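You operate a simulated robot arm through the tools that you are given. There is no shell and no other tool. Be economical: measure what you need, move in short steps, check, and stop when the job is done.

The job below is to be done with a simulated robot arm. You get a single attempt, and the scene is never put back.

## Task
Wash the dusty patch off the sill with the soapy sponge.
Fine: move the battery off it to the plant shelf first; dip the sponge in the bucket and put it back after. What is to be rubbed or washed off counts as gone when no trace of it is left.
Where things are to end (x, y in the base frame): green-ended battery within 6 cm of [81, -60].

The check looks at the end state, three seconds after you hand in, the way a careful person would. Anything else that was tipped, shoved, dropped, spilled or broken makes it a failure.

## Robot
A 7-joint arm with a two-finger parallel gripper on a trunk, on a base that drives. Base frame: it is fixed to the floor where the robot stands at the start and does not move with it; the origin is under the middle of the robot, x ahead of it, y to its left, z up. Units: cm, degrees, N and s.
With the tool pointing down near the work surface it reaches from about 34 to 76 cm from the robot's upright axis, wherever it stands. Its first joint turns from -115.0 to 115.0 degrees. Places, roughly: dust on the window sill [100, 120, 60]; green-ended battery [100, 125, 50]; plant shelf [80, -30, 60]. Payload 3.91 kg.
The TCP is the grasp point between the finger pads, 3 cm short of the fingertips. In the tool frame z runs along the fingers and y along their closing line. Largest opening 11 cm; finger width 2, thickness 1; the body of the gripper, 4.8 by 11.2 cm, starts 5.5 cm behind the TCP.
Orientation is told as [roll, pitch, yaw] about the base's x, y, z axes, in that order, counted from this pose: with the fingers straight down and closing along the base's y, the tool's x points along the base's -x, its y along +y and its z along -z.

## Interface
- The arm moves only by the tool nudge_tool. Its argument "commands" is a list of rows, each a list of 7 numbers: the opening, from 0 (shut) to 1 (fully open), then the shift along the tool's x, y, z in cm, then the turn, a rotation vector about the tool's x, y, z in rad. In form: [[gripper, x, y, z, ax, ay, az], ...]. A call has 1 to 20 rows; each row shifts and turns the commanded pose from where the row before left it, along the tool's axes as they then stand. Rows are played at 5 a second. More than 5 cm and 8.6 degrees between two rows, or a gripper value outside its range, and nothing of the call is played. A pose out of reach is approached as far as the arm can. The call stops where the force on the tool passes 40 N (or 10 N more than at its start, if that is more) or the arm is blocked; 0.2 s more then pass. Each finger travels about 10.8 cm/s and halts on what it meets, pressing with about 21 N; the grip force reading is that of the motor and also rises with nothing between the fingers. The clock runs only during rows and for 0.2 s after the last one: add rows that do not move to give the fingers time. The reply holds the time, the measured pose of the TCP, the force on the tool along the base axes, the opening and the grip force, in the units named above and with some noise, with the torque about the TCP (base axes, N m) and any sound that the robot's microphone picked up.
- Cameras (640 x 400 px; columns grow to the right, rows downward): "scene" is now at [0.85, 19.34, 137.33]; the picture's right is [0.41, -0.91, 0.00], its down [-0.58, -0.26, -0.77] and it looks along [0.70, 0.31, -0.64] (base axes); focal length 254 px, centre (320, 200). "wrist" rides on the gripper at [7.2, 1.7, -10.3] in the tool frame; the picture's right is [-0.23, 0.97, 0.00], its down [-0.76, -0.18, -0.62] and it looks along [-0.61, -0.14, 0.78] (tool axes); focal length 222 px, centre (320, 200). There is no depth. A picture from a camera that has moved, and an enlarged one, comes with that camera's place and axes in the base frame and with its lens. The place of the scene camera against the robot may be out by one fixed shift of up to 1.8 cm in any direction.
- capture(camera): a new picture of that camera. It takes no simulated time.
- lift_body(by): slides the trunk up (or, below 0, down) by that many cm; the arm and the scene camera ride with it, the base frame stays. It gives what a move gives, with no picture.
- drive_base(legs): drives the robot by 1 to 6 legs, each [ahead, turn to the left] in cm and degrees, along the robot's own axes; the way and the turn of a leg run together, so that a leg with both is an arc; at most 150 cm and 180 degrees a leg. The arm and the cameras ride along, it lands a little off, and it stops where it bumps. It gives what a move gives.
- aim_head(pan, tilt): turns the head with the scene camera to pan (to the left, within 155 degrees either way) and tilt (down, from -29 to 69), counted from straight ahead of the robot. It gives what a move gives.
- close_up(camera, box): a new picture of the part [left, top, right, bottom] of that camera's present view, enlarged. It takes no simulated time.
- close_job(): hands the job in; it is judged then, once.

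Go step by step. Nothing tells you exact positions but the pictures and the camera data: compare them with the known pose of the tool, close in by small moves and look again before you grip or let go. The budget is 120 turns and 90 pictures, counting those below and the enlarged ones. Unless the task says otherwise, let go and move clear before handing in, and close with one line.

The tools are called after ">>>" as name(argument=value, ...) on one line, values as JSON. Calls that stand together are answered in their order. nudge_tool: Moves the arm, as the interface text tells. Its arguments: {"type":"object","properties":{"commands":{"type":"array"}},"required":["commands"]} The other tools are called the same way: lift_body (by) slides the trunk up or down; drive_base (legs) drives the base; aim_head (pan, tilt) turns the head that bears the scene camera; capture (camera) takes a picture; close_up (camera, box) takes an enlarged picture of a part of a camera's view; close_job () hands the job in.

At the start:

```text
t: 0.0
tool_pos: [36.1, 30.32, 81.89]
tool_rot: [0.0, 0.0, 12.8]
ft_force: [-0.1, 0.4, -0.7]
ft_torque: [0.01, 0.0, -0.02]
opening: 11.0
grip_force: 0.1
trunk travel left (down, up): [-47.5, 51.5]
robot x, y, heading: [0.1, 0.11, -0.0]
head pan, tilt: [24.0, 39.8]
```

scene: 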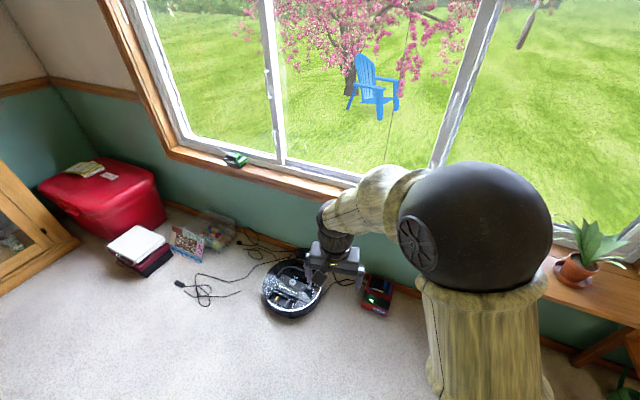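
wrist: 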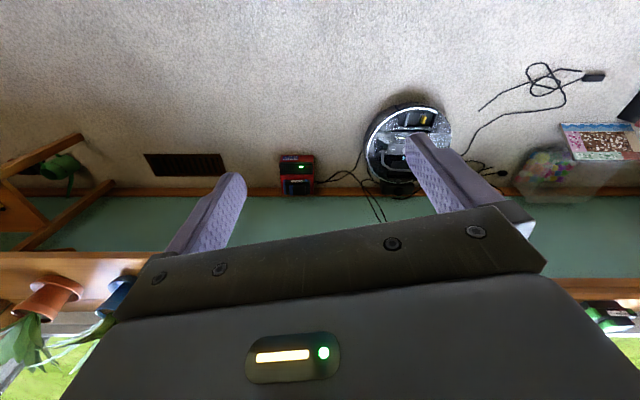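

The sill runs along the window wall with a battery on it at about (100, 120). I'll look around for the dust, sponge, bucket and plant shelf.

>>> close_up(camera="scene", box=[160, 110, 320, 210])

>>> aim_head(pan=-30, tilt=40)

>>> capture(camera="scene")

>>> aim_head(pan=80, tilt=40)

>>> capture(camera="scene")

```text
4.00 times, centred on (240, 160) of scene
camera zoom: at [0.85, 19.34, 137.33], right [0.41, -0.91, 0.0], down [-0.58, -0.26, -0.77], along [0.7, 0.31, -0.64], focal length 1016 px, centre (640, 360)
```

zoom: 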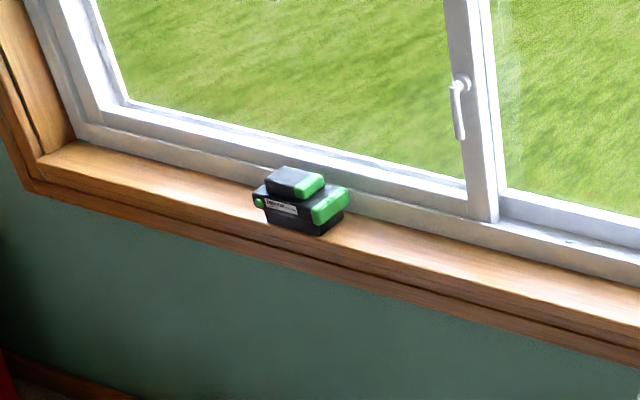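

```text
t: 1.2
tool_pos: [36.21, 30.42, 81.91]
tool_rot: [0.0, 0.0, 12.8]
ft_force: [-0.3, -1.0, -0.8]
ft_torque: [-0.01, -0.03, -0.04]
opening: 10.98
grip_force: 0.1
trunk travel left (down, up): [-47.5, 51.5]
robot x, y, heading: [0.21, -0.11, -0.3]
head pan, tilt: [-30.0, 40.0]
```

```text
86 pictures are left
camera scene: at [0.44, 11.64, 137.29], right [-0.5, -0.87, 0.0], down [-0.56, 0.32, -0.77], along [0.66, -0.38, -0.64], focal length 254 px, centre (320, 200)
```

scene: 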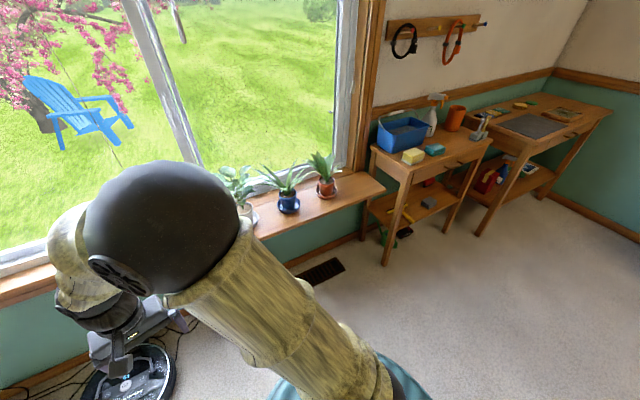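

```text
t: 3.1
tool_pos: [36.1, 30.43, 81.81]
tool_rot: [0.1, 0.0, 12.8]
ft_force: [0.2, 0.8, -0.2]
ft_torque: [0.03, 0.0, 0.03]
opening: 11.0
grip_force: 0.0
trunk travel left (down, up): [-47.5, 51.5]
robot x, y, heading: [0.2, -0.34, 0.0]
head pan, tilt: [80.0, 40.0]
```

```text
85 pictures are left
camera scene: at [-5.45, 24.25, 137.29], right [0.98, -0.17, 0.0], down [-0.11, -0.63, -0.77], along [0.13, 0.75, -0.64], focal length 254 px, centre (320, 200)
```

scene: 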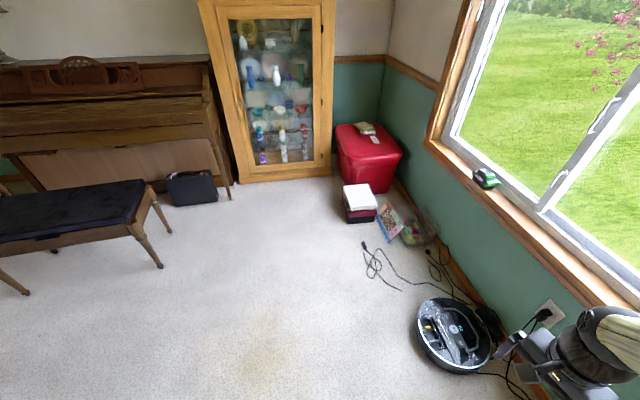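

The dust must be under or around the battery. The washing things (blue tub, yellow and teal sponges) are on the small table to the right of the plant shelf. I'll look at both closely.

>>> aim_head(pan=-50, tilt=35)

>>> capture(camera="scene")

>>> close_up(camera="scene", box=[200, 60, 400, 185])

```text
t: 5.2
tool_pos: [36.16, 30.3, 81.84]
tool_rot: [0.0, 0.0, 12.8]
ft_force: [0.5, 0.2, 0.1]
ft_torque: [-0.02, 0.0, 0.01]
opening: 11.01
grip_force: 0.0
trunk travel left (down, up): [-47.5, 51.5]
robot x, y, heading: [-0.13, 0.03, 0.1]
head pan, tilt: [-50.0, 35.0]
```

```text
84 pictures are left
camera scene: at [-1.27, 9.14, 138.05], right [-0.77, -0.64, 0.0], down [-0.37, 0.44, -0.82], along [0.53, -0.63, -0.57], focal length 254 px, centre (320, 200)
```

scene: 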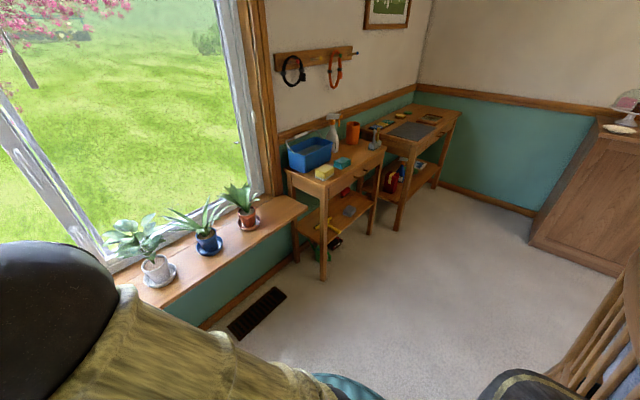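

```text
3.20 times, centred on (300, 122) of scene
camera zoom: at [-1.27, 9.14, 138.05], right [-0.77, -0.64, 0.0], down [-0.37, 0.44, -0.82], along [0.53, -0.63, -0.57], focal length 812 px, centre (384, 448)
```

zoom: 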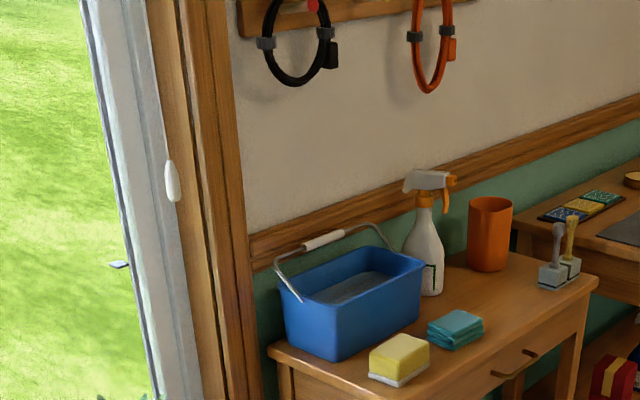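

The tub holds water, the yellow sponge lies beside it on the table (about z 74), and the plant shelf's right end is free around (81, -60). Next I'll check my own base footprint and the floor near the sill.

>>> aim_head(pan=60, tilt=69)

>>> capture(camera="scene")

>>> aim_head(pan=58, tilt=40)

>>> capture(camera="scene")

>>> close_up(camera="scene", box=[300, 110, 460, 210])

```text
t: 7.1
tool_pos: [36.06, 30.37, 81.96]
tool_rot: [-0.1, 0.1, 12.8]
ft_force: [-0.6, 0.2, 0.1]
ft_torque: [0.04, 0.0, 0.02]
opening: 10.99
grip_force: 0.1
trunk travel left (down, up): [-47.5, 51.5]
robot x, y, heading: [-0.05, -0.09, 0.2]
head pan, tilt: [60.0, 68.8]
```

```text
82 pictures are left
camera scene: at [-4.13, 20.72, 133.68], right [0.87, -0.5, 0.0], down [-0.47, -0.81, -0.36], along [0.18, 0.31, -0.93], focal length 254 px, centre (320, 200)
```

scene: 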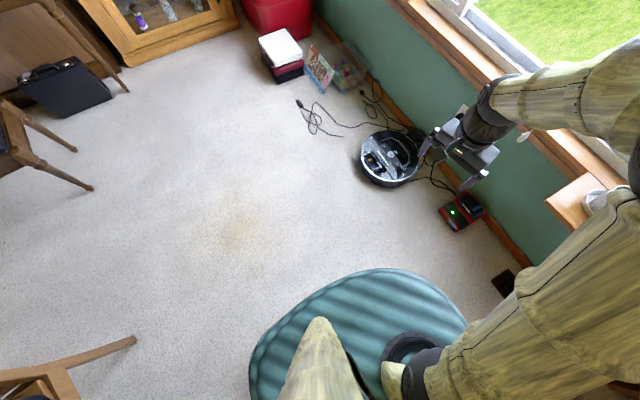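

```text
t: 8.0
tool_pos: [36.08, 30.32, 81.85]
tool_rot: [0.0, 0.0, 12.8]
ft_force: [0.6, 0.0, 0.5]
ft_torque: [0.01, -0.01, 0.02]
opening: 11.01
grip_force: 0.1
trunk travel left (down, up): [-47.5, 51.5]
robot x, y, heading: [0.18, -0.07, -0.3]
head pan, tilt: [58.0, 40.0]
```

```text
81 pictures are left
camera scene: at [-2.43, 23.09, 137.29], right [0.85, -0.53, 0.0], down [-0.34, -0.55, -0.77], along [0.41, 0.65, -0.64], focal length 254 px, centre (320, 200)
```

scene: 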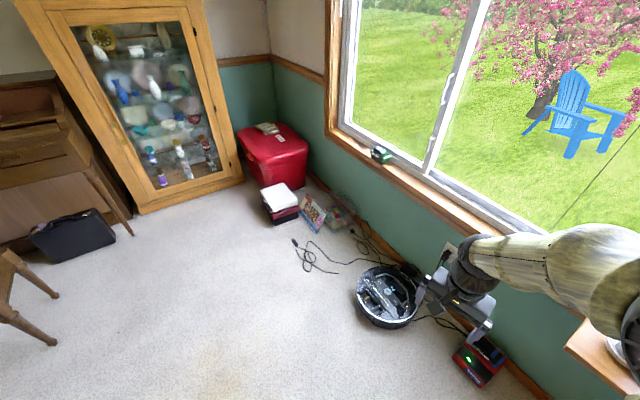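

```text
4.00 times, centred on (380, 160) of scene
camera zoom: at [-2.43, 23.09, 137.29], right [0.85, -0.53, 0.0], down [-0.34, -0.55, -0.77], along [0.41, 0.65, -0.64], focal length 1016 px, centre (80, 360)
```

zoom: 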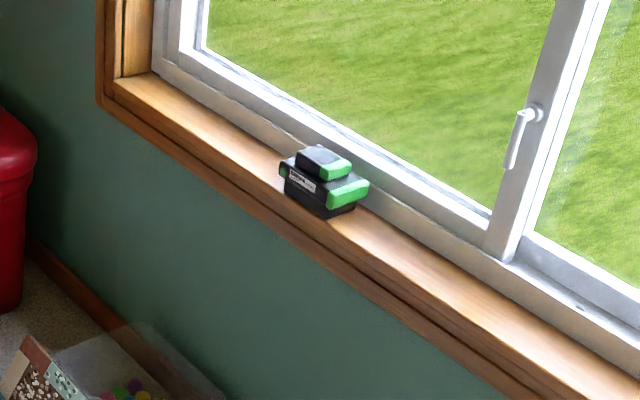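

The battery stands on the sill near (100, 120); loose cables and a robot vacuum lie on the floor before it. I need my own base's outline to plan a stand.

>>> aim_head(pan=100, tilt=69)

>>> capture(camera="scene")

>>> aim_head(pan=0, tilt=69)

>>> capture(camera="scene")

>>> aim_head(pan=-80, tilt=60)

>>> capture(camera="scene")

```text
t: 9.1
tool_pos: [36.0, 30.32, 81.85]
tool_rot: [0.0, 0.0, 12.9]
ft_force: [-0.5, 0.1, 0.7]
ft_torque: [0.02, 0.02, 0.01]
opening: 11.01
grip_force: 0.0
trunk travel left (down, up): [-47.5, 51.5]
robot x, y, heading: [-0.08, 0.15, -0.0]
head pan, tilt: [100.0, 68.8]
```

```text
79 pictures are left
camera scene: at [-7.9, 21.39, 133.68], right [0.98, 0.17, 0.0], down [0.16, -0.92, -0.36], along [-0.06, 0.36, -0.93], focal length 254 px, centre (320, 200)
```

scene: 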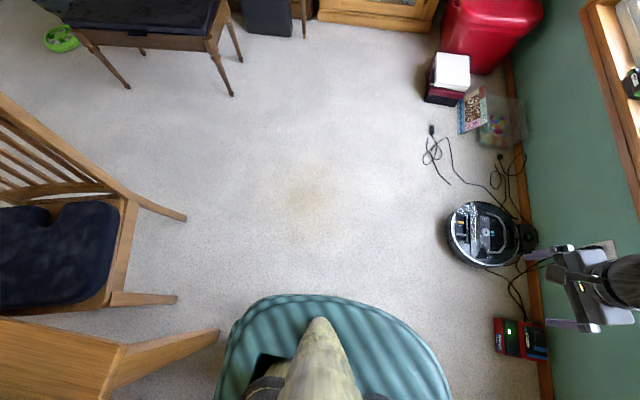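

```text
t: 10.9
tool_pos: [36.08, 30.34, 82.03]
tool_rot: [0.0, 0.0, 12.8]
ft_force: [-0.4, -0.4, 0.5]
ft_torque: [0.02, 0.01, 0.01]
opening: 11.0
grip_force: 0.1
trunk travel left (down, up): [-47.5, 51.5]
robot x, y, heading: [0.04, -0.2, 0.0]
head pan, tilt: [0.0, 68.8]
```

```text
78 pictures are left
camera scene: at [-1.34, 15.88, 133.68], right [0.0, -1.0, 0.0], down [-0.93, 0.0, -0.36], along [0.36, 0.0, -0.93], focal length 254 px, centre (320, 200)
```

scene: 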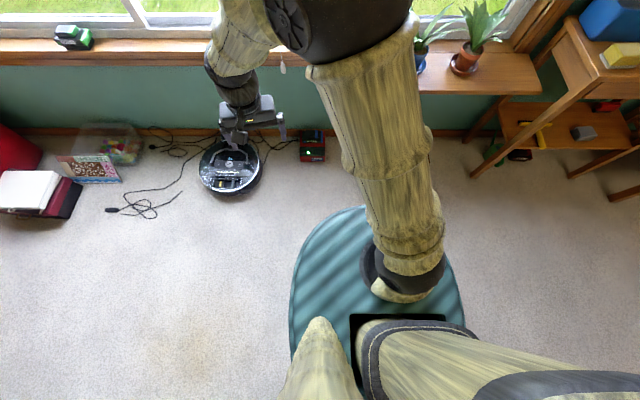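

```text
t: 12.4
tool_pos: [36.13, 30.33, 81.9]
tool_rot: [0.0, -0.1, 12.8]
ft_force: [-0.1, 0.3, 0.2]
ft_torque: [0.01, 0.04, 0.05]
opening: 11.03
grip_force: 0.0
trunk travel left (down, up): [-47.5, 51.5]
robot x, y, heading: [0.14, 0.02, 0.0]
head pan, tilt: [-80.0, 60.0]
```

```text
77 pictures are left
camera scene: at [-5.77, 9.32, 134.62], right [-0.98, -0.17, 0.0], down [-0.15, 0.85, -0.5], along [0.09, -0.49, -0.87], focal length 254 px, centre (320, 200)
```

scene: 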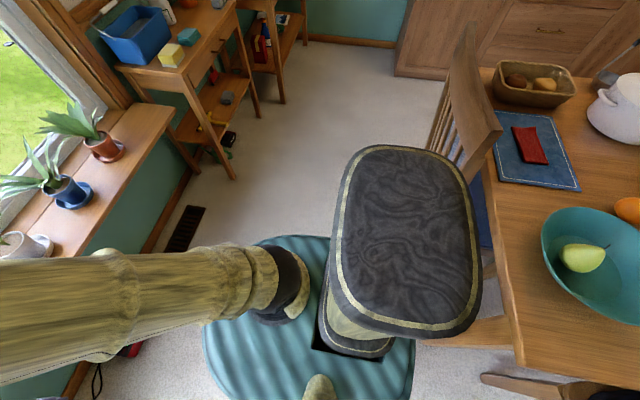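

My body's disc is about 27 cm in radius. A stand at about (27, 85) clears the vacuum and cables and should reach the sill with a tilted tool, so I'll drive there, facing about 25° left.

>>> drive_base(legs=[[0, 72.4], [88, 0], [0, -47.4]])

>>> aim_head(pan=10, tilt=45)

>>> capture(camera="scene")

```text
t: 13.9
tool_pos: [28.29, 37.71, 81.89]
tool_rot: [0.0, 0.0, 25.8]
ft_force: [0.7, -0.5, -0.3]
ft_torque: [0.0, 0.01, 0.03]
opening: 11.02
grip_force: 0.0
trunk travel left (down, up): [-47.5, 51.5]
robot x, y, heading: [0.24, -0.33, 13.0]
head pan, tilt: [-80.0, 60.0]
stopped in leg 1: the robot was blocked; the commanded pose is now the measured one
```

```text
t: 15.6
tool_pos: [28.45, 37.69, 81.95]
tool_rot: [0.0, 0.0, 25.8]
ft_force: [1.0, 0.2, 0.0]
ft_torque: [0.0, 0.0, 0.04]
opening: 11.0
grip_force: 0.0
trunk travel left (down, up): [-47.5, 51.5]
robot x, y, heading: [0.19, -0.33, 12.9]
head pan, tilt: [10.0, 45.0]
```

```text
76 pictures are left
camera scene: at [-2.63, 17.33, 136.57], right [0.39, -0.92, 0.0], down [-0.65, -0.27, -0.71], along [0.65, 0.27, -0.71], focal length 254 px, centre (320, 200)
```

scene: 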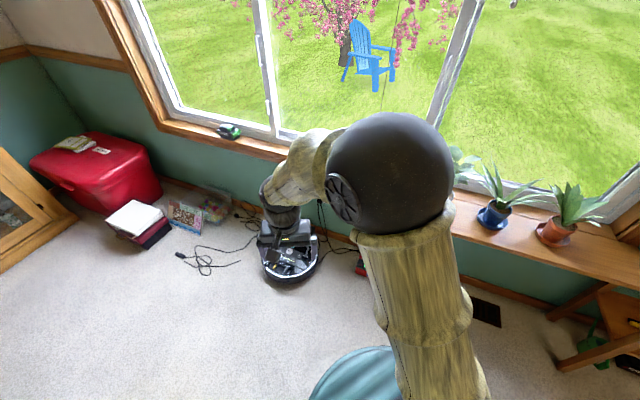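

The turn was blocked, probably at the chair or table right behind me. I'll look there before moving.

>>> aim_head(pan=150, tilt=60)

>>> capture(camera="scene")

>>> aim_head(pan=-130, tilt=60)

>>> capture(camera="scene")

```text
t: 17.8
tool_pos: [28.31, 37.66, 82.03]
tool_rot: [0.1, -0.1, 25.9]
ft_force: [0.4, -0.5, 0.2]
ft_torque: [-0.02, 0.02, 0.0]
opening: 10.99
grip_force: 0.1
trunk travel left (down, up): [-47.5, 51.5]
robot x, y, heading: [0.11, 0.22, 12.6]
head pan, tilt: [150.0, 60.0]
```

```text
75 pictures are left
camera scene: at [-16.5, 16.17, 134.62], right [0.3, 0.95, 0.0], down [0.83, -0.26, -0.5], along [-0.48, 0.15, -0.87], focal length 254 px, centre (320, 200)
```

scene: 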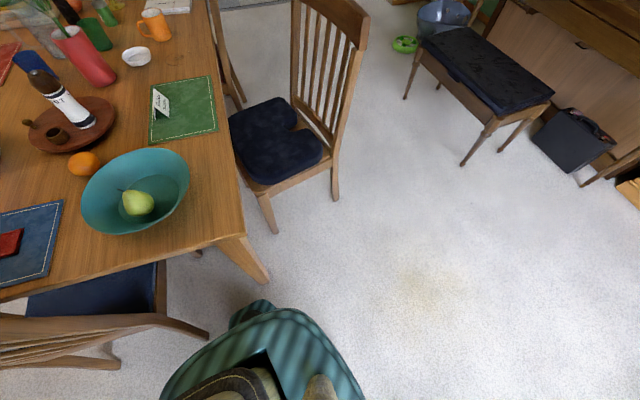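

```text
t: 21.7
tool_pos: [28.35, 37.61, 81.84]
tool_rot: [0.0, -0.1, 25.8]
ft_force: [-0.2, 0.0, 0.2]
ft_torque: [0.01, 0.01, -0.01]
opening: 10.96
grip_force: 0.0
trunk travel left (down, up): [-47.5, 51.5]
robot x, y, heading: [0.36, -0.13, 12.8]
head pan, tilt: [-130.0, 60.0]
```

```text
74 pictures are left
camera scene: at [-13.19, 8.26, 134.62], right [-0.89, 0.46, 0.0], down [0.4, 0.77, -0.5], along [-0.23, -0.44, -0.87], focal length 254 px, centre (320, 200)
```

scene: 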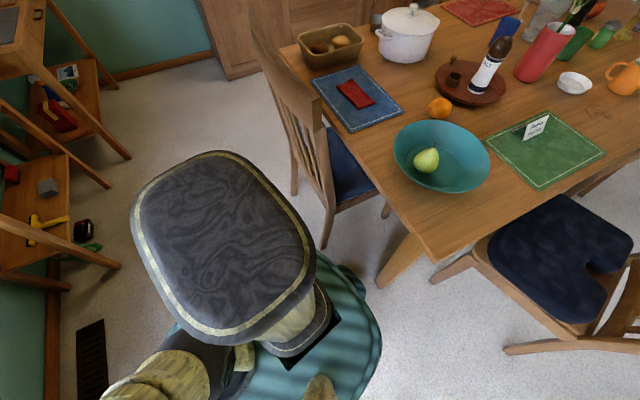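

It was likely the chair leg behind me; nothing appears displaced. I'll pull ahead first, then turn with room to spare.

>>> drive_base(legs=[[18, 0], [0, 77.2], [58, 0]])

>>> aim_head(pan=-50, tilt=60)

>>> capture(camera="scene")

```text
t: 29.4
tool_pos: [-12.94, 96.94, 81.78]
tool_rot: [0.0, 0.0, 102.8]
ft_force: [-0.4, 0.2, -0.1]
ft_torque: [0.0, 0.0, 0.0]
opening: 11.01
grip_force: 0.1
trunk travel left (down, up): [-47.5, 51.5]
robot x, y, heading: [17.25, 60.93, 90.0]
head pan, tilt: [-130.0, 60.0]
```

```text
t: 30.9
tool_pos: [-12.92, 96.99, 81.87]
tool_rot: [0.0, 0.0, 102.8]
ft_force: [-1.3, 0.2, -0.5]
ft_torque: [0.0, -0.02, 0.01]
opening: 11.04
grip_force: 0.1
trunk travel left (down, up): [-47.5, 51.5]
robot x, y, heading: [17.41, 61.14, 89.6]
head pan, tilt: [-50.0, 60.0]
```

```text
73 pictures are left
camera scene: at [6.36, 59.87, 134.62], right [0.64, -0.77, 0.0], down [-0.67, -0.55, -0.5], along [0.38, 0.32, -0.87], focal length 254 px, centre (320, 200)
```

scene: 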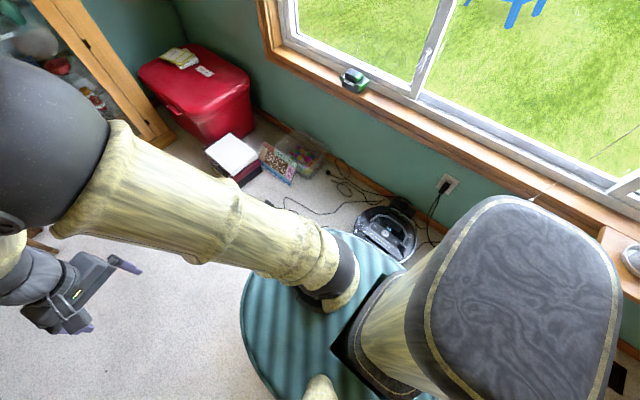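

No bump and the vacuum is clear. I go on to the stand at about (25, 84), facing the battery.

>>> drive_base(legs=[[0, -20], [23, 0], [0, -44]])

>>> aim_head(pan=10, tilt=40)

>>> capture(camera="scene")

>>> capture(camera="wrist")

```text
t: 35.7
tool_pos: [43.62, 125.52, 81.9]
tool_rot: [0.0, -0.1, 39.9]
ft_force: [-0.4, 0.5, -0.3]
ft_torque: [-0.02, -0.05, -0.01]
opening: 10.98
grip_force: 0.0
trunk travel left (down, up): [-47.5, 51.5]
robot x, y, heading: [25.82, 81.92, 26.8]
head pan, tilt: [-50.0, 60.0]
```

```text
t: 37.0
tool_pos: [43.61, 125.59, 82.0]
tool_rot: [0.0, 0.1, 39.9]
ft_force: [-0.1, 0.0, -0.5]
ft_torque: [0.01, -0.03, -0.01]
opening: 11.01
grip_force: 0.2
trunk travel left (down, up): [-47.5, 51.5]
robot x, y, heading: [25.33, 82.18, 27.1]
head pan, tilt: [10.0, 40.0]
```

```text
72 pictures are left
camera scene: at [19.03, 98.78, 137.29], right [0.6, -0.8, 0.0], down [-0.52, -0.38, -0.77], along [0.61, 0.46, -0.64], focal length 254 px, centre (320, 200)
```

scene: 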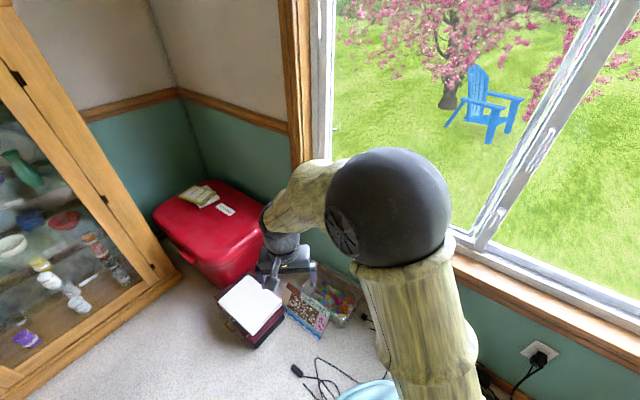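

```text
71 pictures are left
camera wrist: at [37.01, 122.25, 92.22], right [-0.45, 0.89, 0.0], down [0.7, 0.35, 0.62], along [0.56, 0.28, -0.78], focal length 222 px, centre (320, 200)
```

wrist: 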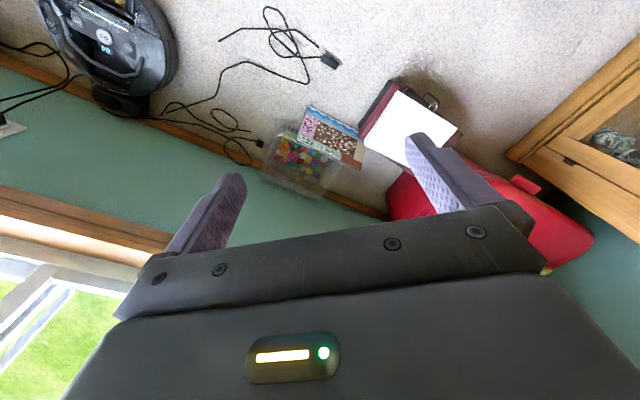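

My arm hides the battery from the head camera. I'll swing the arm to the right at the same height to clear the view.

>>> nudge_tool(commands=[[1, 0.4, -3.9, 0, 0, 0, 0], [1, 0.4, -3.9, 0, 0, 0, 0], [1, 0.4, -3.9, 0, 0, 0, 0], [1, 0.4, -3.9, 0, 0, 0, 0], [1, 0.4, -3.9, 0, 0, 0, 0], [1, 0.4, -3.9, 0, 0, 0, 0], [1, 0.4, -3.9, 0, 0, 0, 0], [1, 0.4, -3.9, 0, 0, 0, 0], [1, 0.4, -3.9, 0, 0, 0, 0], [1, 0.4, -3.9, 0, 0, 0, 0]])

>>> capture(camera="scene")

>>> close_up(camera="scene", box=[340, 170, 468, 250])

```text
t: 39.2
tool_pos: [65.79, 93.07, 81.83]
tool_rot: [0.1, 0.0, 40.0]
ft_force: [0.5, -0.3, 0.1]
ft_torque: [0.02, -0.01, 0.02]
opening: 11.0
grip_force: 0.0
trunk travel left (down, up): [-47.5, 51.5]
robot x, y, heading: [25.55, 82.14, 26.9]
head pan, tilt: [10.0, 40.0]
```

```text
70 pictures are left
camera scene: at [19.05, 98.77, 137.29], right [0.6, -0.8, 0.0], down [-0.52, -0.38, -0.77], along [0.61, 0.46, -0.64], focal length 254 px, centre (320, 200)
```

scene: 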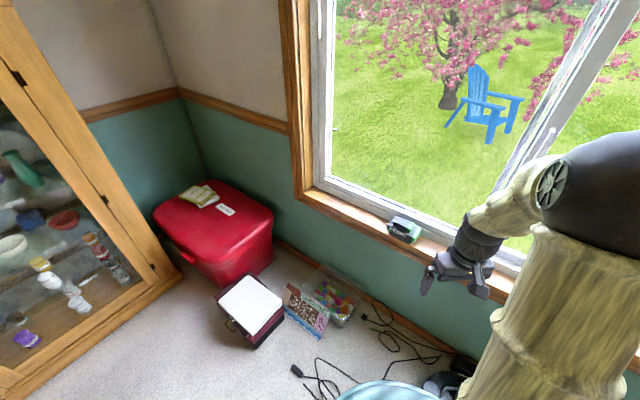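

```text
5.00 times, centred on (404, 210) of scene
camera zoom: at [19.05, 98.77, 137.29], right [0.6, -0.8, 0.0], down [-0.52, -0.38, -0.77], along [0.61, 0.46, -0.64], focal length 1270 px, centre (-100, 150)
```

zoom: 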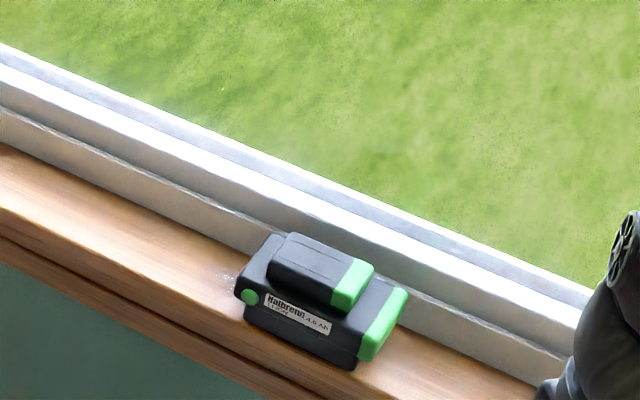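

The battery's raised top block is at about (96.5, 115.3) with its top at z ≈ 65, and dust peeps out behind it. I'll turn the tool to yaw 5°, tilt it 30° forward and approach from the room side, closing along y.

>>> nudge_tool(commands=[[1, 0, 0, 0, 0, 0, 0.122], [1, 0, 0, 0, 0, 0, 0.122], [1, 0, 0, 0, 0, 0, 0.122], [1, 0, 0, 0, 0, 0, 0.122], [1, 0, 0, 0, 0, 0, 0.122], [1, 0, 0, 0, 0, -0.13, 0], [1, 0, 0, 0, 0, -0.13, 0], [1, 0, 0, 0, 0, -0.13, 0], [1, 0, 0, 0, 0, -0.13, 0]])

>>> capture(camera="scene")

>>> close_up(camera="scene", box=[370, 180, 530, 280])

```text
t: 41.2
tool_pos: [65.84, 93.22, 82.14]
tool_rot: [-0.1, -29.8, 5.0]
ft_force: [0.4, -0.1, -0.3]
ft_torque: [-0.02, -0.01, 0.0]
opening: 10.99
grip_force: 0.0
out of reach, approached as far as the arm can: row 9
trunk travel left (down, up): [-47.5, 51.5]
robot x, y, heading: [25.67, 82.37, 26.8]
head pan, tilt: [10.0, 40.0]
```

```text
68 pictures are left
camera scene: at [19.04, 98.78, 137.29], right [0.6, -0.8, 0.0], down [-0.52, -0.38, -0.77], along [0.61, 0.46, -0.64], focal length 254 px, centre (320, 200)
```

scene: 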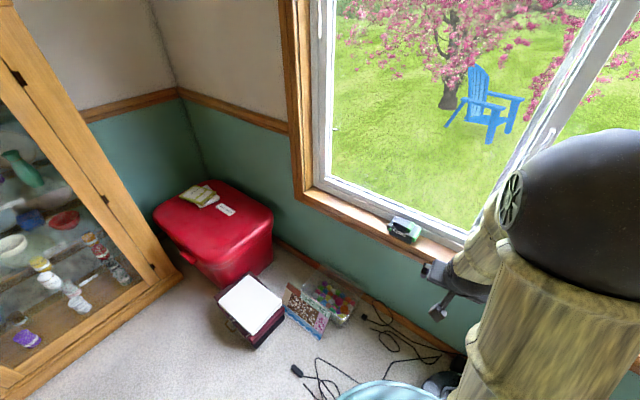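

```text
4.00 times, centred on (450, 230) of scene
camera zoom: at [19.04, 98.78, 137.29], right [0.6, -0.8, 0.0], down [-0.52, -0.38, -0.77], along [0.61, 0.46, -0.64], focal length 1016 px, centre (-200, 80)
```

zoom: 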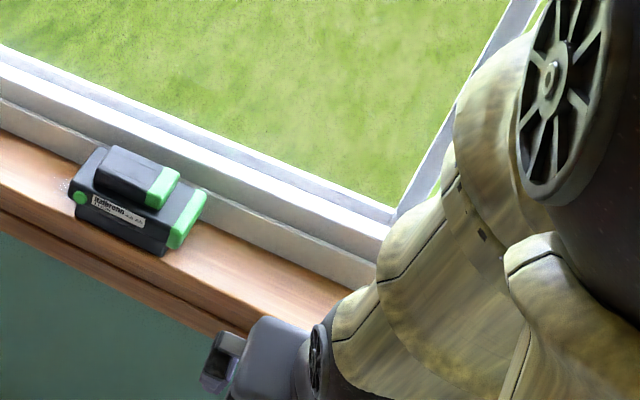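

The tilt is set. Now I move diagonally to a pre-grasp at about (88, 114.8, 74), in front of and above the battery.

>>> nudge_tool(commands=[[1, -2.08, 2.45, 2.35, 0, 0, 0], [1, -2.08, 2.45, 2.35, 0, 0, 0], [1, -2.08, 2.45, 2.35, 0, 0, 0], [1, -2.08, 2.45, 2.35, 0, 0, 0], [1, -2.08, 2.45, 2.35, 0, 0, 0], [1, -2.08, 2.45, 2.35, 0, 0, 0], [1, -2.08, 2.45, 2.35, 0, 0, 0], [1, -2.08, 2.45, 2.35, 0, 0, 0], [1, 0, 0, 0, 0, 0, 0]])

>>> capture(camera="wrist")

>>> capture(camera="scene")

```text
t: 43.2
tool_pos: [87.65, 114.7, 74.16]
tool_rot: [0.0, -29.7, 5.1]
ft_force: [0.2, 0.5, 0.8]
ft_torque: [-0.01, -0.02, -0.01]
opening: 10.99
grip_force: 0.1
trunk travel left (down, up): [-47.5, 51.5]
robot x, y, heading: [25.18, 81.81, 26.7]
head pan, tilt: [10.0, 40.0]
```

```text
66 pictures are left
camera wrist: at [76.15, 115.37, 79.45], right [0.11, 0.99, 0.11], down [0.37, -0.15, 0.92], along [0.92, -0.06, -0.38], focal length 222 px, centre (320, 200)
```

wrist: 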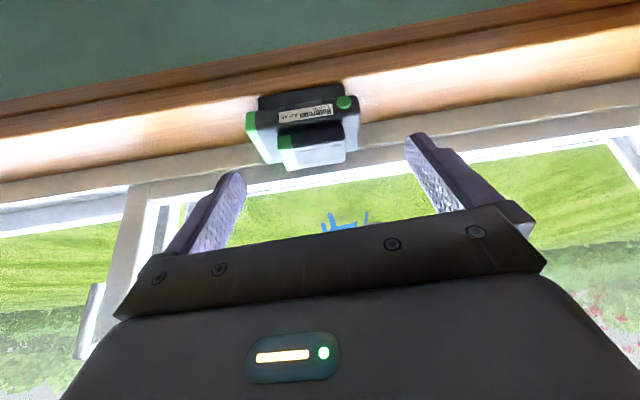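

```text
65 pictures are left
camera scene: at [19.08, 98.81, 137.29], right [0.6, -0.8, 0.0], down [-0.52, -0.38, -0.77], along [0.61, 0.46, -0.64], focal length 254 px, centre (320, 200)
```

scene: 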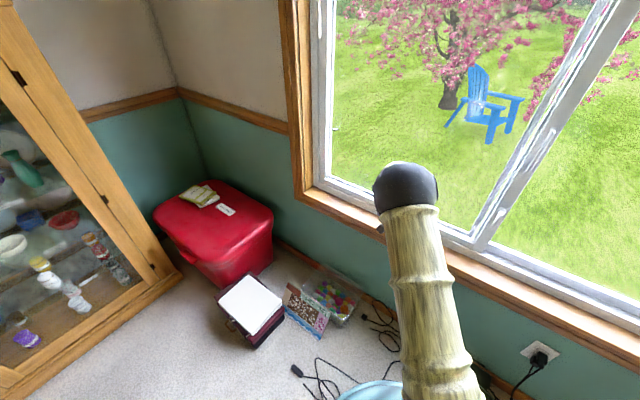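

The wrist camera sees the battery between the fingers. A zoom will fix its position relative to the tool.

>>> close_up(camera="wrist", box=[200, 60, 424, 200])

```text
2.86 times, centred on (312, 130) of wrist
camera zoom: at [76.15, 115.37, 79.45], right [0.11, 0.99, 0.11], down [0.37, -0.15, 0.92], along [0.92, -0.06, -0.38], focal length 635 px, centre (343, 400)
```

zoom: 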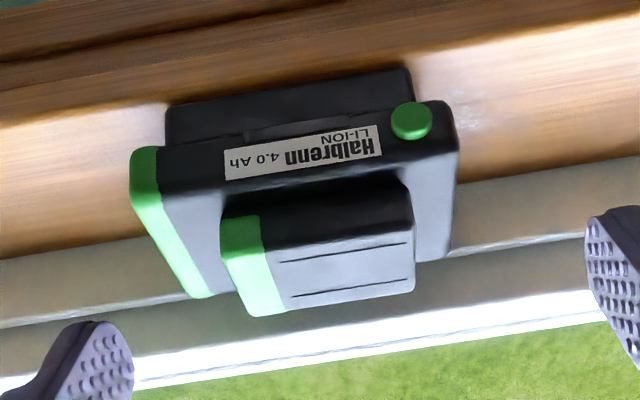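

The block spans about y 110.6–117.4 and x 95.5–99.8. I move to 5 cm short of the grasp along the tool axis and look again.

>>> nudge_tool(commands=[[1, -1.6, -0.75, 3.1, 0, 0, 0], [1, -1.6, -0.75, 3.1, 0, 0, 0], [1, 0, 0, 0, 0, 0, 0]])

>>> close_up(camera="wrist", box=[160, 40, 480, 240])

```text
t: 44.0
tool_pos: [93.66, 114.05, 70.13]
tool_rot: [0.0, -29.8, 4.9]
ft_force: [-0.3, -0.3, 1.4]
ft_torque: [-0.03, 0.02, -0.06]
opening: 11.02
grip_force: 0.0
trunk travel left (down, up): [-47.5, 51.5]
robot x, y, heading: [25.13, 82.12, 26.6]
head pan, tilt: [10.0, 40.0]
```

```text
2.00 times, centred on (320, 140) of wrist
camera zoom: at [82.22, 114.64, 75.44], right [0.11, 0.99, 0.11], down [0.37, -0.15, 0.92], along [0.92, -0.06, -0.38], focal length 444 px, centre (320, 320)
```

zoom: 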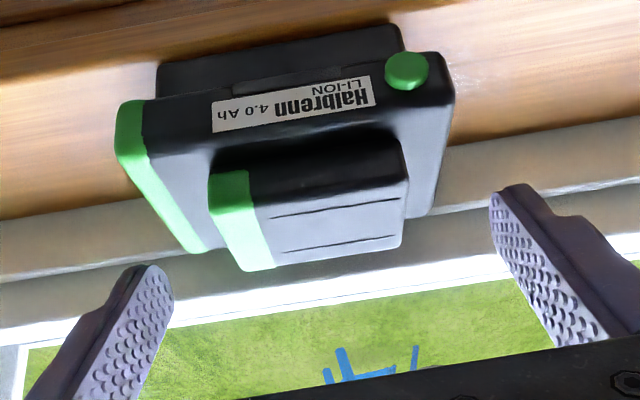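

The estimates agree: block centre about (97, 114), top z ≈ 65.5. I go in along the tool axis and check.

>>> nudge_tool(commands=[[1, 0.1, -0.15, 1.5, 0, 0, 0], [1, 0.1, -0.15, 1.5, 0, 0, 0], [1, 0, 0, 0, 0, 0, 0]])

>>> close_up(camera="wrist", box=[160, 40, 480, 240])

```text
t: 44.8
tool_pos: [95.12, 113.6, 67.47]
tool_rot: [0.0, -29.8, 5.0]
ft_force: [-0.1, -0.3, 0.0]
ft_torque: [0.01, -0.02, -0.03]
opening: 10.98
grip_force: 0.1
trunk travel left (down, up): [-47.5, 51.5]
robot x, y, heading: [25.36, 81.91, 27.0]
head pan, tilt: [10.0, 40.0]
```

```text
2.00 times, centred on (320, 140) of wrist
camera zoom: at [83.61, 114.27, 72.77], right [0.11, 0.99, 0.11], down [0.37, -0.15, 0.92], along [0.92, -0.06, -0.38], focal length 444 px, centre (320, 320)
```

zoom: 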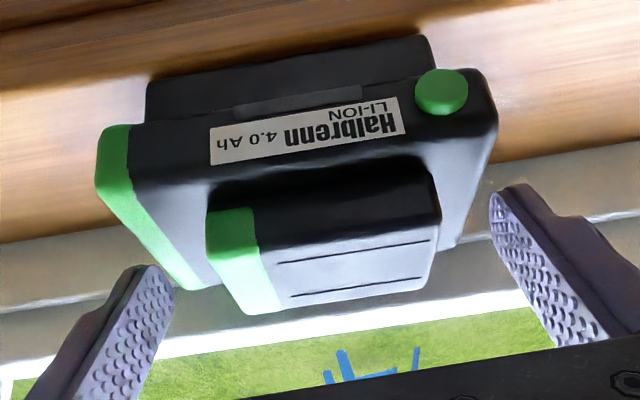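

Centred on the block with the tips level with its top; I creep deeper in small steps watching the force.

>>> nudge_tool(commands=[[1, 0, 0.1, 0.5, 0, 0, 0], [1, 0, 0, 0.3, 0, 0, 0], [1, 0, 0, 0, 0, 0, 0]])

>>> close_up(camera="wrist", box=[160, 40, 480, 240])

```text
t: 45.6
tool_pos: [95.61, 113.81, 67.16]
tool_rot: [0.0, -30.1, 4.9]
ft_force: [-2.2, 0.0, 13.4]
ft_torque: [-0.82, -0.1, -0.21]
opening: 10.99
grip_force: 0.0
trunk travel left (down, up): [-47.5, 51.5]
robot x, y, heading: [25.61, 82.0, 26.8]
head pan, tilt: [10.0, 40.0]
```

```text
2.00 times, centred on (320, 140) of wrist
camera zoom: at [84.08, 114.48, 72.39], right [0.11, 0.99, 0.11], down [0.36, -0.15, 0.92], along [0.93, -0.06, -0.37], focal length 444 px, centre (320, 320)
```

zoom: 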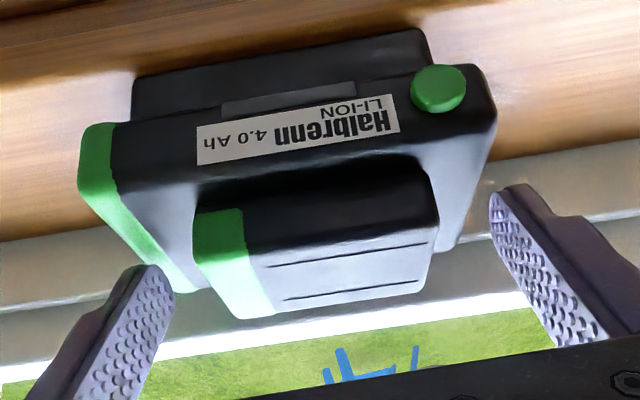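

The -y finger touched the battery's green ledge (13 N), so that's the full depth. I back off slightly and close on the block.

>>> nudge_tool(commands=[[1, 0, 0, -0.45, 0, 0, 0], [0.9, 0, 0, 0, 0, 0, 0], [0.75, 0, 0, 0, 0, 0, 0], [0.6, 0, 0, 0, 0, 0, 0], [0.5, 0, 0, 0, 0, 0, 0], [0.4, 0, 0, 0, 0, 0, 0], [0.3, 0, 0, 0, 0, 0, 0], [0.3, 0, 0, 0, 0, 0, 0]])

>>> close_up(camera="wrist", box=[160, 40, 480, 240])

```text
t: 47.4
tool_pos: [95.42, 113.78, 67.13]
tool_rot: [-0.1, -29.7, 4.9]
ft_force: [-0.6, 0.3, -0.1]
ft_torque: [0.01, 0.02, 0.05]
opening: 7.01
grip_force: 21.2
trunk travel left (down, up): [-47.5, 51.5]
robot x, y, heading: [25.6, 81.81, 27.0]
head pan, tilt: [10.0, 40.0]
```

```text
2.00 times, centred on (320, 140) of wrist
camera zoom: at [83.86, 114.42, 72.51], right [0.11, 0.99, 0.11], down [0.37, -0.15, 0.92], along [0.92, -0.06, -0.38], focal length 444 px, centre (320, 320)
```

zoom: 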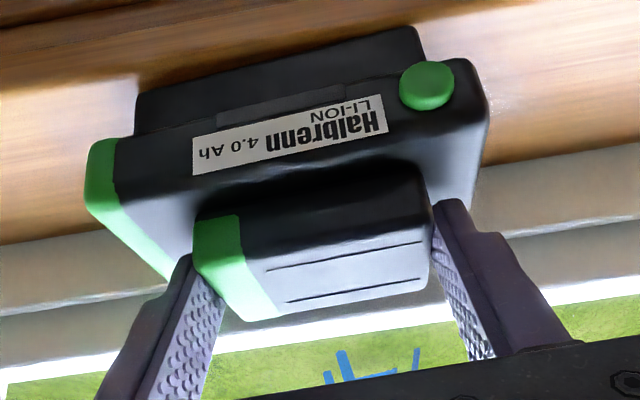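

The grip closed at 7.0 cm with 21 N. I lift a little straight up and check it holds.

>>> nudge_tool(commands=[[0.3, -0.5, 0, -0.87, 0, 0, 0], [0.3, -0.5, 0, -0.87, 0, 0, 0], [0.3, -0.5, 0, -0.87, 0, 0, 0], [0.3, -1.0, 0, -1.73, 0, 0, 0], [0.3, -1.0, 0, -1.73, 0, 0, 0], [0.3, 0, 0, 0, 0, 0, 0]])

>>> capture(camera="wrist")

```text
t: 48.8
tool_pos: [95.35, 113.82, 74.25]
tool_rot: [0.0, -29.7, 5.0]
ft_force: [-0.4, -0.3, -4.4]
ft_torque: [-0.01, 0.05, -0.01]
opening: 6.99
grip_force: 20.9
trunk travel left (down, up): [-47.5, 51.5]
robot x, y, heading: [25.56, 81.88, 26.5]
head pan, tilt: [10.0, 40.0]
```

```text
59 pictures are left
camera wrist: at [83.76, 114.43, 79.55], right [0.11, 0.99, 0.11], down [0.37, -0.15, 0.92], along [0.92, -0.06, -0.38], focal length 222 px, centre (320, 200)
```

wrist: 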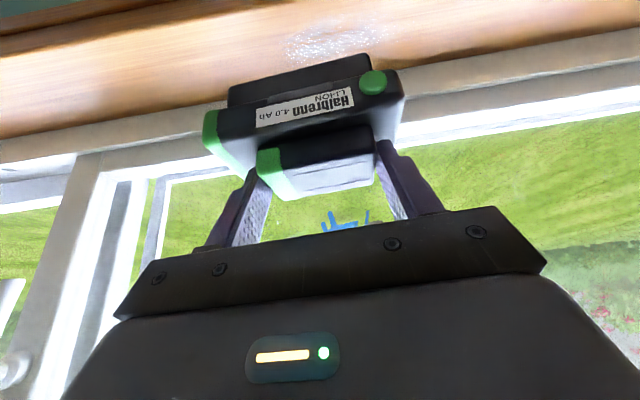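

The battery (0.45 kg) is held and the dust lies bare at about x 95–100, y 112–121. I retract up and back to a carrying pose.

>>> nudge_tool(commands=[[0.3, 1.66, -0.71, -2.34, 0, 0, 0], [0.3, 1.66, -0.71, -2.34, 0, 0, 0], [0.3, 1.66, -0.71, -2.34, 0, 0, 0], [0.3, 1.66, -0.71, -2.34, 0, 0, 0], [0.3, 1.66, -0.71, -2.34, 0, 0, 0], [0.3, 1.66, -0.71, -2.34, 0, 0, 0], [0.3, 1.66, -0.71, -2.34, 0, 0, 0], [0.3, 1.66, -0.71, -2.34, 0, 0, 0], [0.3, 1.66, -0.71, -2.34, 0, 0, 0], [0.3, 1.66, -0.71, -2.34, 0, 0, 0]])

>>> drive_base(legs=[[0, 42.5], [-23, 0], [0, 20.5]])

```text
t: 51.0
tool_pos: [69.99, 104.58, 86.33]
tool_rot: [0.0, -29.8, 5.0]
ft_force: [0.8, -0.1, -4.5]
ft_torque: [0.0, 0.07, -0.03]
opening: 6.98
grip_force: 20.8
trunk travel left (down, up): [-47.5, 51.5]
robot x, y, heading: [25.33, 82.26, 26.7]
head pan, tilt: [10.0, 40.0]
```

```text
t: 55.8
tool_pos: [16.67, 109.93, 86.24]
tool_rot: [0.0, -29.7, 68.8]
ft_force: [0.0, -0.1, -3.3]
ft_torque: [-0.08, 0.04, -0.01]
opening: 6.98
grip_force: 21.3
trunk travel left (down, up): [-47.5, 51.5]
robot x, y, heading: [17.05, 60.33, 90.6]
head pan, tilt: [10.0, 40.0]
```

Now I back along y to the plant-shelf area, raise the trunk so the carried battery clears the plants, and turn to the shelf.

>>> drive_base(legs=[[-97, 0]])

>>> lift_body(by=22)

>>> drive_base(legs=[[0, -100]])

>>> aim_head(pan=-10, tilt=45)

>>> capture(camera="scene")

```text
t: 61.0
tool_pos: [17.88, 11.33, 86.37]
tool_rot: [-0.1, -29.8, 68.9]
ft_force: [0.6, 1.0, -4.3]
ft_torque: [-0.05, 0.0, -0.02]
opening: 6.97
grip_force: 21.2
trunk travel left (down, up): [-47.5, 51.5]
robot x, y, heading: [18.36, -38.54, 90.8]
head pan, tilt: [10.0, 40.0]
```

```text
t: 63.3
tool_pos: [17.92, 11.44, 108.25]
tool_rot: [-0.1, -29.8, 68.9]
ft_force: [-0.1, 0.6, -5.4]
ft_torque: [-0.05, 0.05, -0.01]
opening: 6.97
grip_force: 20.6
trunk travel left (down, up): [-69.5, 29.5]
robot x, y, heading: [18.21, -38.41, 90.5]
head pan, tilt: [10.0, 40.0]
```

```text
t: 67.8
tool_pos: [67.83, -44.55, 108.19]
tool_rot: [0.0, -29.8, -28.7]
ft_force: [-0.5, 0.1, -4.4]
ft_torque: [0.07, 0.08, -0.02]
opening: 7.02
grip_force: 21.2
trunk travel left (down, up): [-69.5, 29.5]
robot x, y, heading: [18.29, -38.53, -6.8]
head pan, tilt: [10.0, 40.0]
```

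```text
t: 68.6
tool_pos: [67.84, -44.55, 108.43]
tool_rot: [-0.1, -29.8, -28.7]
ft_force: [-0.2, -0.4, -4.1]
ft_torque: [0.01, 0.06, -0.01]
opening: 6.97
grip_force: 20.7
trunk travel left (down, up): [-69.5, 29.5]
robot x, y, heading: [18.48, -38.37, -6.8]
head pan, tilt: [-10.0, 45.0]
```

```text
58 pictures are left
camera scene: at [21.13, -24.3, 158.57], right [-0.29, -0.96, 0.0], down [-0.68, 0.2, -0.71], along [0.68, -0.2, -0.71], focal length 254 px, centre (320, 200)
```

scene: 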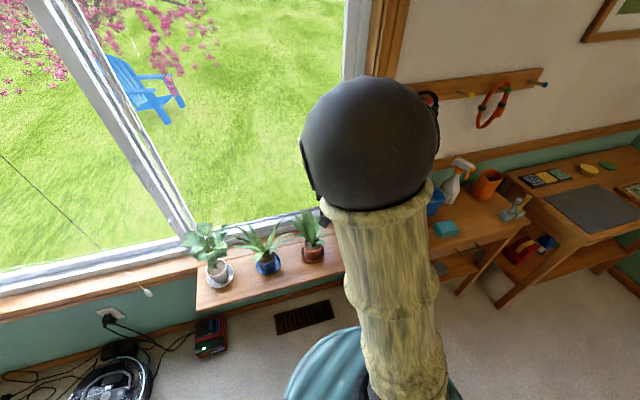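

The arm hides the shelf, so I'll use the wrist camera: square the tool to yaw 0 and move high to above the target spot before lowering.

>>> nudge_tool(commands=[[0.3, 0, 0, 0, -0.0627, 0, -0.1085], [0.3, 0, 0, 0, -0.0627, 0, -0.1085], [0.3, 0, 0, 0, -0.0627, 0, -0.1085], [0.3, 0, 0, 0, -0.0627, 0, -0.1085], [0.3, -2.03, -3, 1.17, 0, 0, 0], [0.3, -2.03, -3, 1.17, 0, 0, 0], [0.3, -2.03, -3, 1.17, 0, 0, 0], [0.3, -2.03, -3, 1.17, 0, 0, 0], [0.3, -2.03, -3, 1.17, 0, 0, 0], [0.3, 0, 0, 0, 0, 0, 0]])

>>> capture(camera="wrist")

>>> aim_head(pan=-20, tilt=50)

>>> capture(camera="scene")

```text
t: 70.8
tool_pos: [79.79, -59.47, 108.34]
tool_rot: [0.1, -29.8, 0.1]
ft_force: [-0.1, 0.4, -3.8]
ft_torque: [0.0, 0.08, -0.02]
opening: 6.99
grip_force: 20.9
trunk travel left (down, up): [-69.5, 29.5]
robot x, y, heading: [18.49, -38.58, -6.6]
head pan, tilt: [-10.0, 45.0]
```

```text
57 pictures are left
camera wrist: at [68.42, -57.8, 113.76], right [0.2, 0.97, 0.11], down [0.35, -0.18, 0.92], along [0.92, -0.14, -0.38], focal length 222 px, centre (320, 200)
```

wrist: 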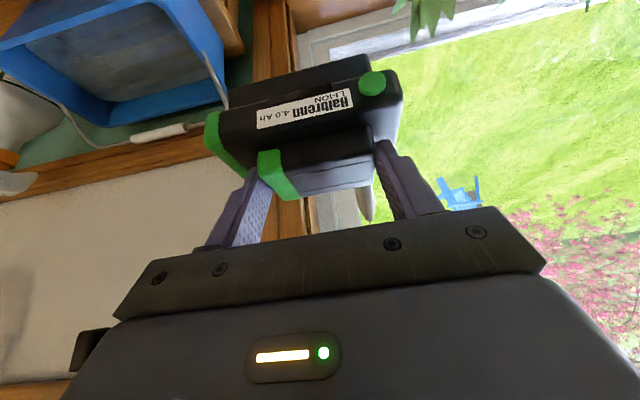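

```text
t: 71.5
tool_pos: [79.75, -59.5, 108.38]
tool_rot: [0.1, -29.8, 0.0]
ft_force: [-0.5, 0.6, -5.2]
ft_torque: [0.0, 0.04, -0.01]
opening: 6.96
grip_force: 21.4
trunk travel left (down, up): [-69.5, 29.5]
robot x, y, heading: [18.45, -38.63, -6.9]
head pan, tilt: [-20.0, 50.0]
```

```text
56 pictures are left
camera scene: at [20.23, -25.44, 157.88], right [-0.45, -0.89, 0.0], down [-0.68, 0.35, -0.64], along [0.57, -0.29, -0.77], focal length 254 px, centre (320, 200)
```

scene: 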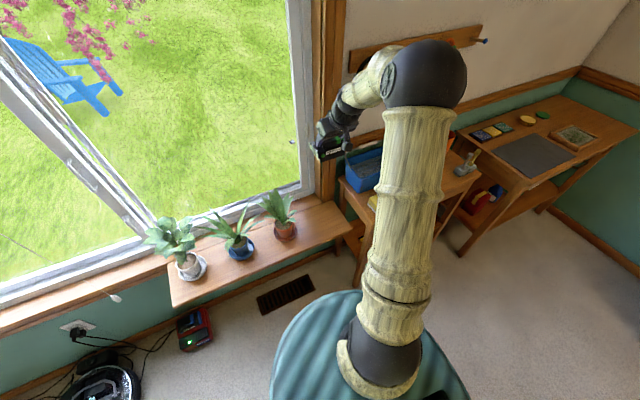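

The battery hangs above the free right end of the shelf, clear of the plant. I lower the trunk and check.

>>> lift_body(by=-34)

>>> capture(camera="scene")

>>> capture(camera="wrist")

```text
t: 74.9
tool_pos: [79.79, -59.46, 74.34]
tool_rot: [0.1, -29.8, 0.0]
ft_force: [0.5, -0.5, -4.3]
ft_torque: [0.01, 0.09, 0.0]
opening: 6.98
grip_force: 21.0
trunk travel left (down, up): [-35.5, 63.5]
robot x, y, heading: [18.39, -38.62, -6.9]
head pan, tilt: [-20.0, 50.0]
```

```text
55 pictures are left
camera scene: at [20.21, -25.45, 123.88], right [-0.45, -0.89, 0.0], down [-0.68, 0.35, -0.64], along [0.57, -0.29, -0.77], focal length 254 px, centre (320, 200)
```

scene: 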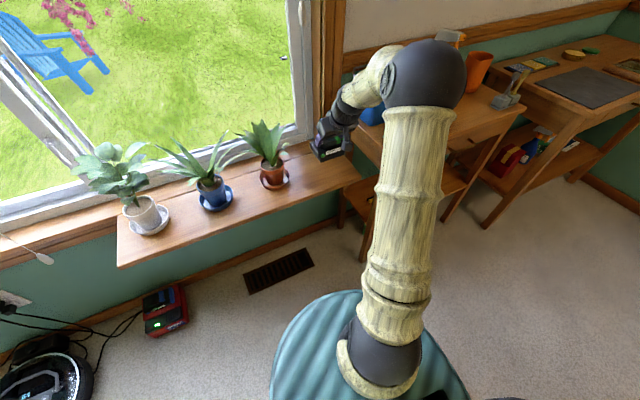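

```text
54 pictures are left
camera wrist: at [68.4, -57.8, 79.74], right [0.2, 0.97, 0.11], down [0.35, -0.18, 0.92], along [0.92, -0.14, -0.38], focal length 222 px, centre (320, 200)
```

wrist: 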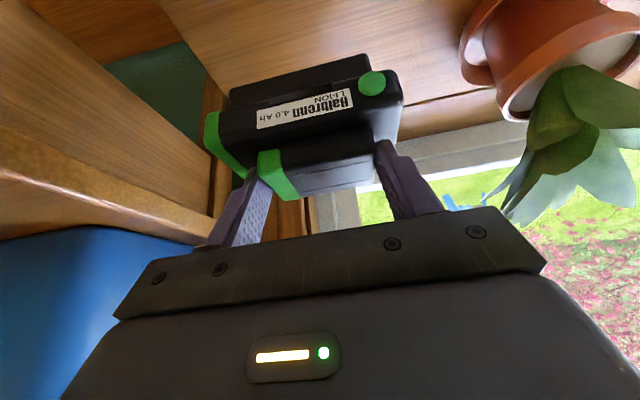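

The shelf's end is at y ≈ -68, so the battery base fits. I lower gently until contact.

>>> nudge_tool(commands=[[0.3, 0.5, 0, 0.87, 0, 0, 0], [0.3, 0.5, 0, 0.87, 0, 0, 0], [0.3, 0.5, 0, 0.87, 0, 0, 0], [0.3, 0.5, 0, 0.87, 0, 0, 0], [0.3, 0.5, 0, 0.87, 0, 0, 0], [0.3, 0.25, 0, 0.43, 0, 0, 0], [0.3, 0, 0, 0, 0, 0, 0]])

>>> capture(camera="wrist")

```text
t: 76.5
tool_pos: [79.88, -59.46, 68.83]
tool_rot: [0.1, -29.9, -0.1]
ft_force: [-0.5, -0.5, -4.7]
ft_torque: [0.0, 0.08, 0.05]
opening: 6.97
grip_force: 20.7
trunk travel left (down, up): [-35.5, 63.5]
robot x, y, heading: [18.28, -38.39, -6.7]
head pan, tilt: [-20.0, 50.0]
```

```text
53 pictures are left
camera wrist: at [68.49, -57.8, 74.15], right [0.2, 0.97, 0.11], down [0.35, -0.18, 0.92], along [0.92, -0.14, -0.38], focal length 222 px, centre (320, 200)
```

wrist: 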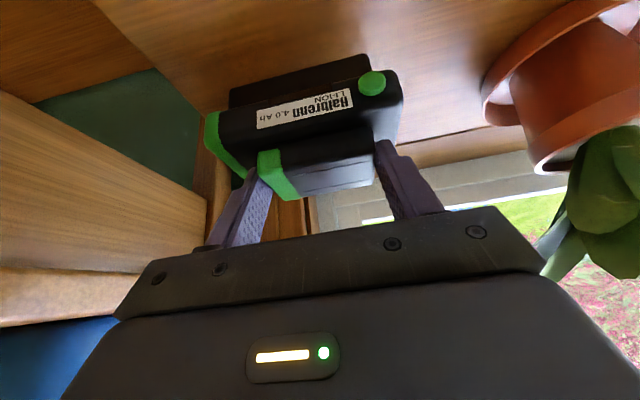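

>>> nudge_tool(commands=[[0.3, 0.2, 0, 0.35, 0, 0, 0], [0.3, 0.2, 0, 0.35, 0, 0, 0], [0.3, 0.2, 0, 0.35, 0, 0, 0], [0.3, 0.1, 0, 0.17, 0, 0, 0], [0.3, 0.1, 0, 0.17, 0, 0, 0], [0.3, 0, 0, 0, 0, 0, 0]])

```text
t: 77.9
tool_pos: [79.81, -59.45, 67.2]
tool_rot: [0.1, -29.8, -0.1]
ft_force: [0.0, -0.2, -2.7]
ft_torque: [-0.07, 0.05, -0.01]
opening: 6.95
grip_force: 21.5
trunk travel left (down, up): [-35.5, 63.5]
robot x, y, heading: [18.27, -38.25, -6.8]
head pan, tilt: [-20.0, 50.0]
```

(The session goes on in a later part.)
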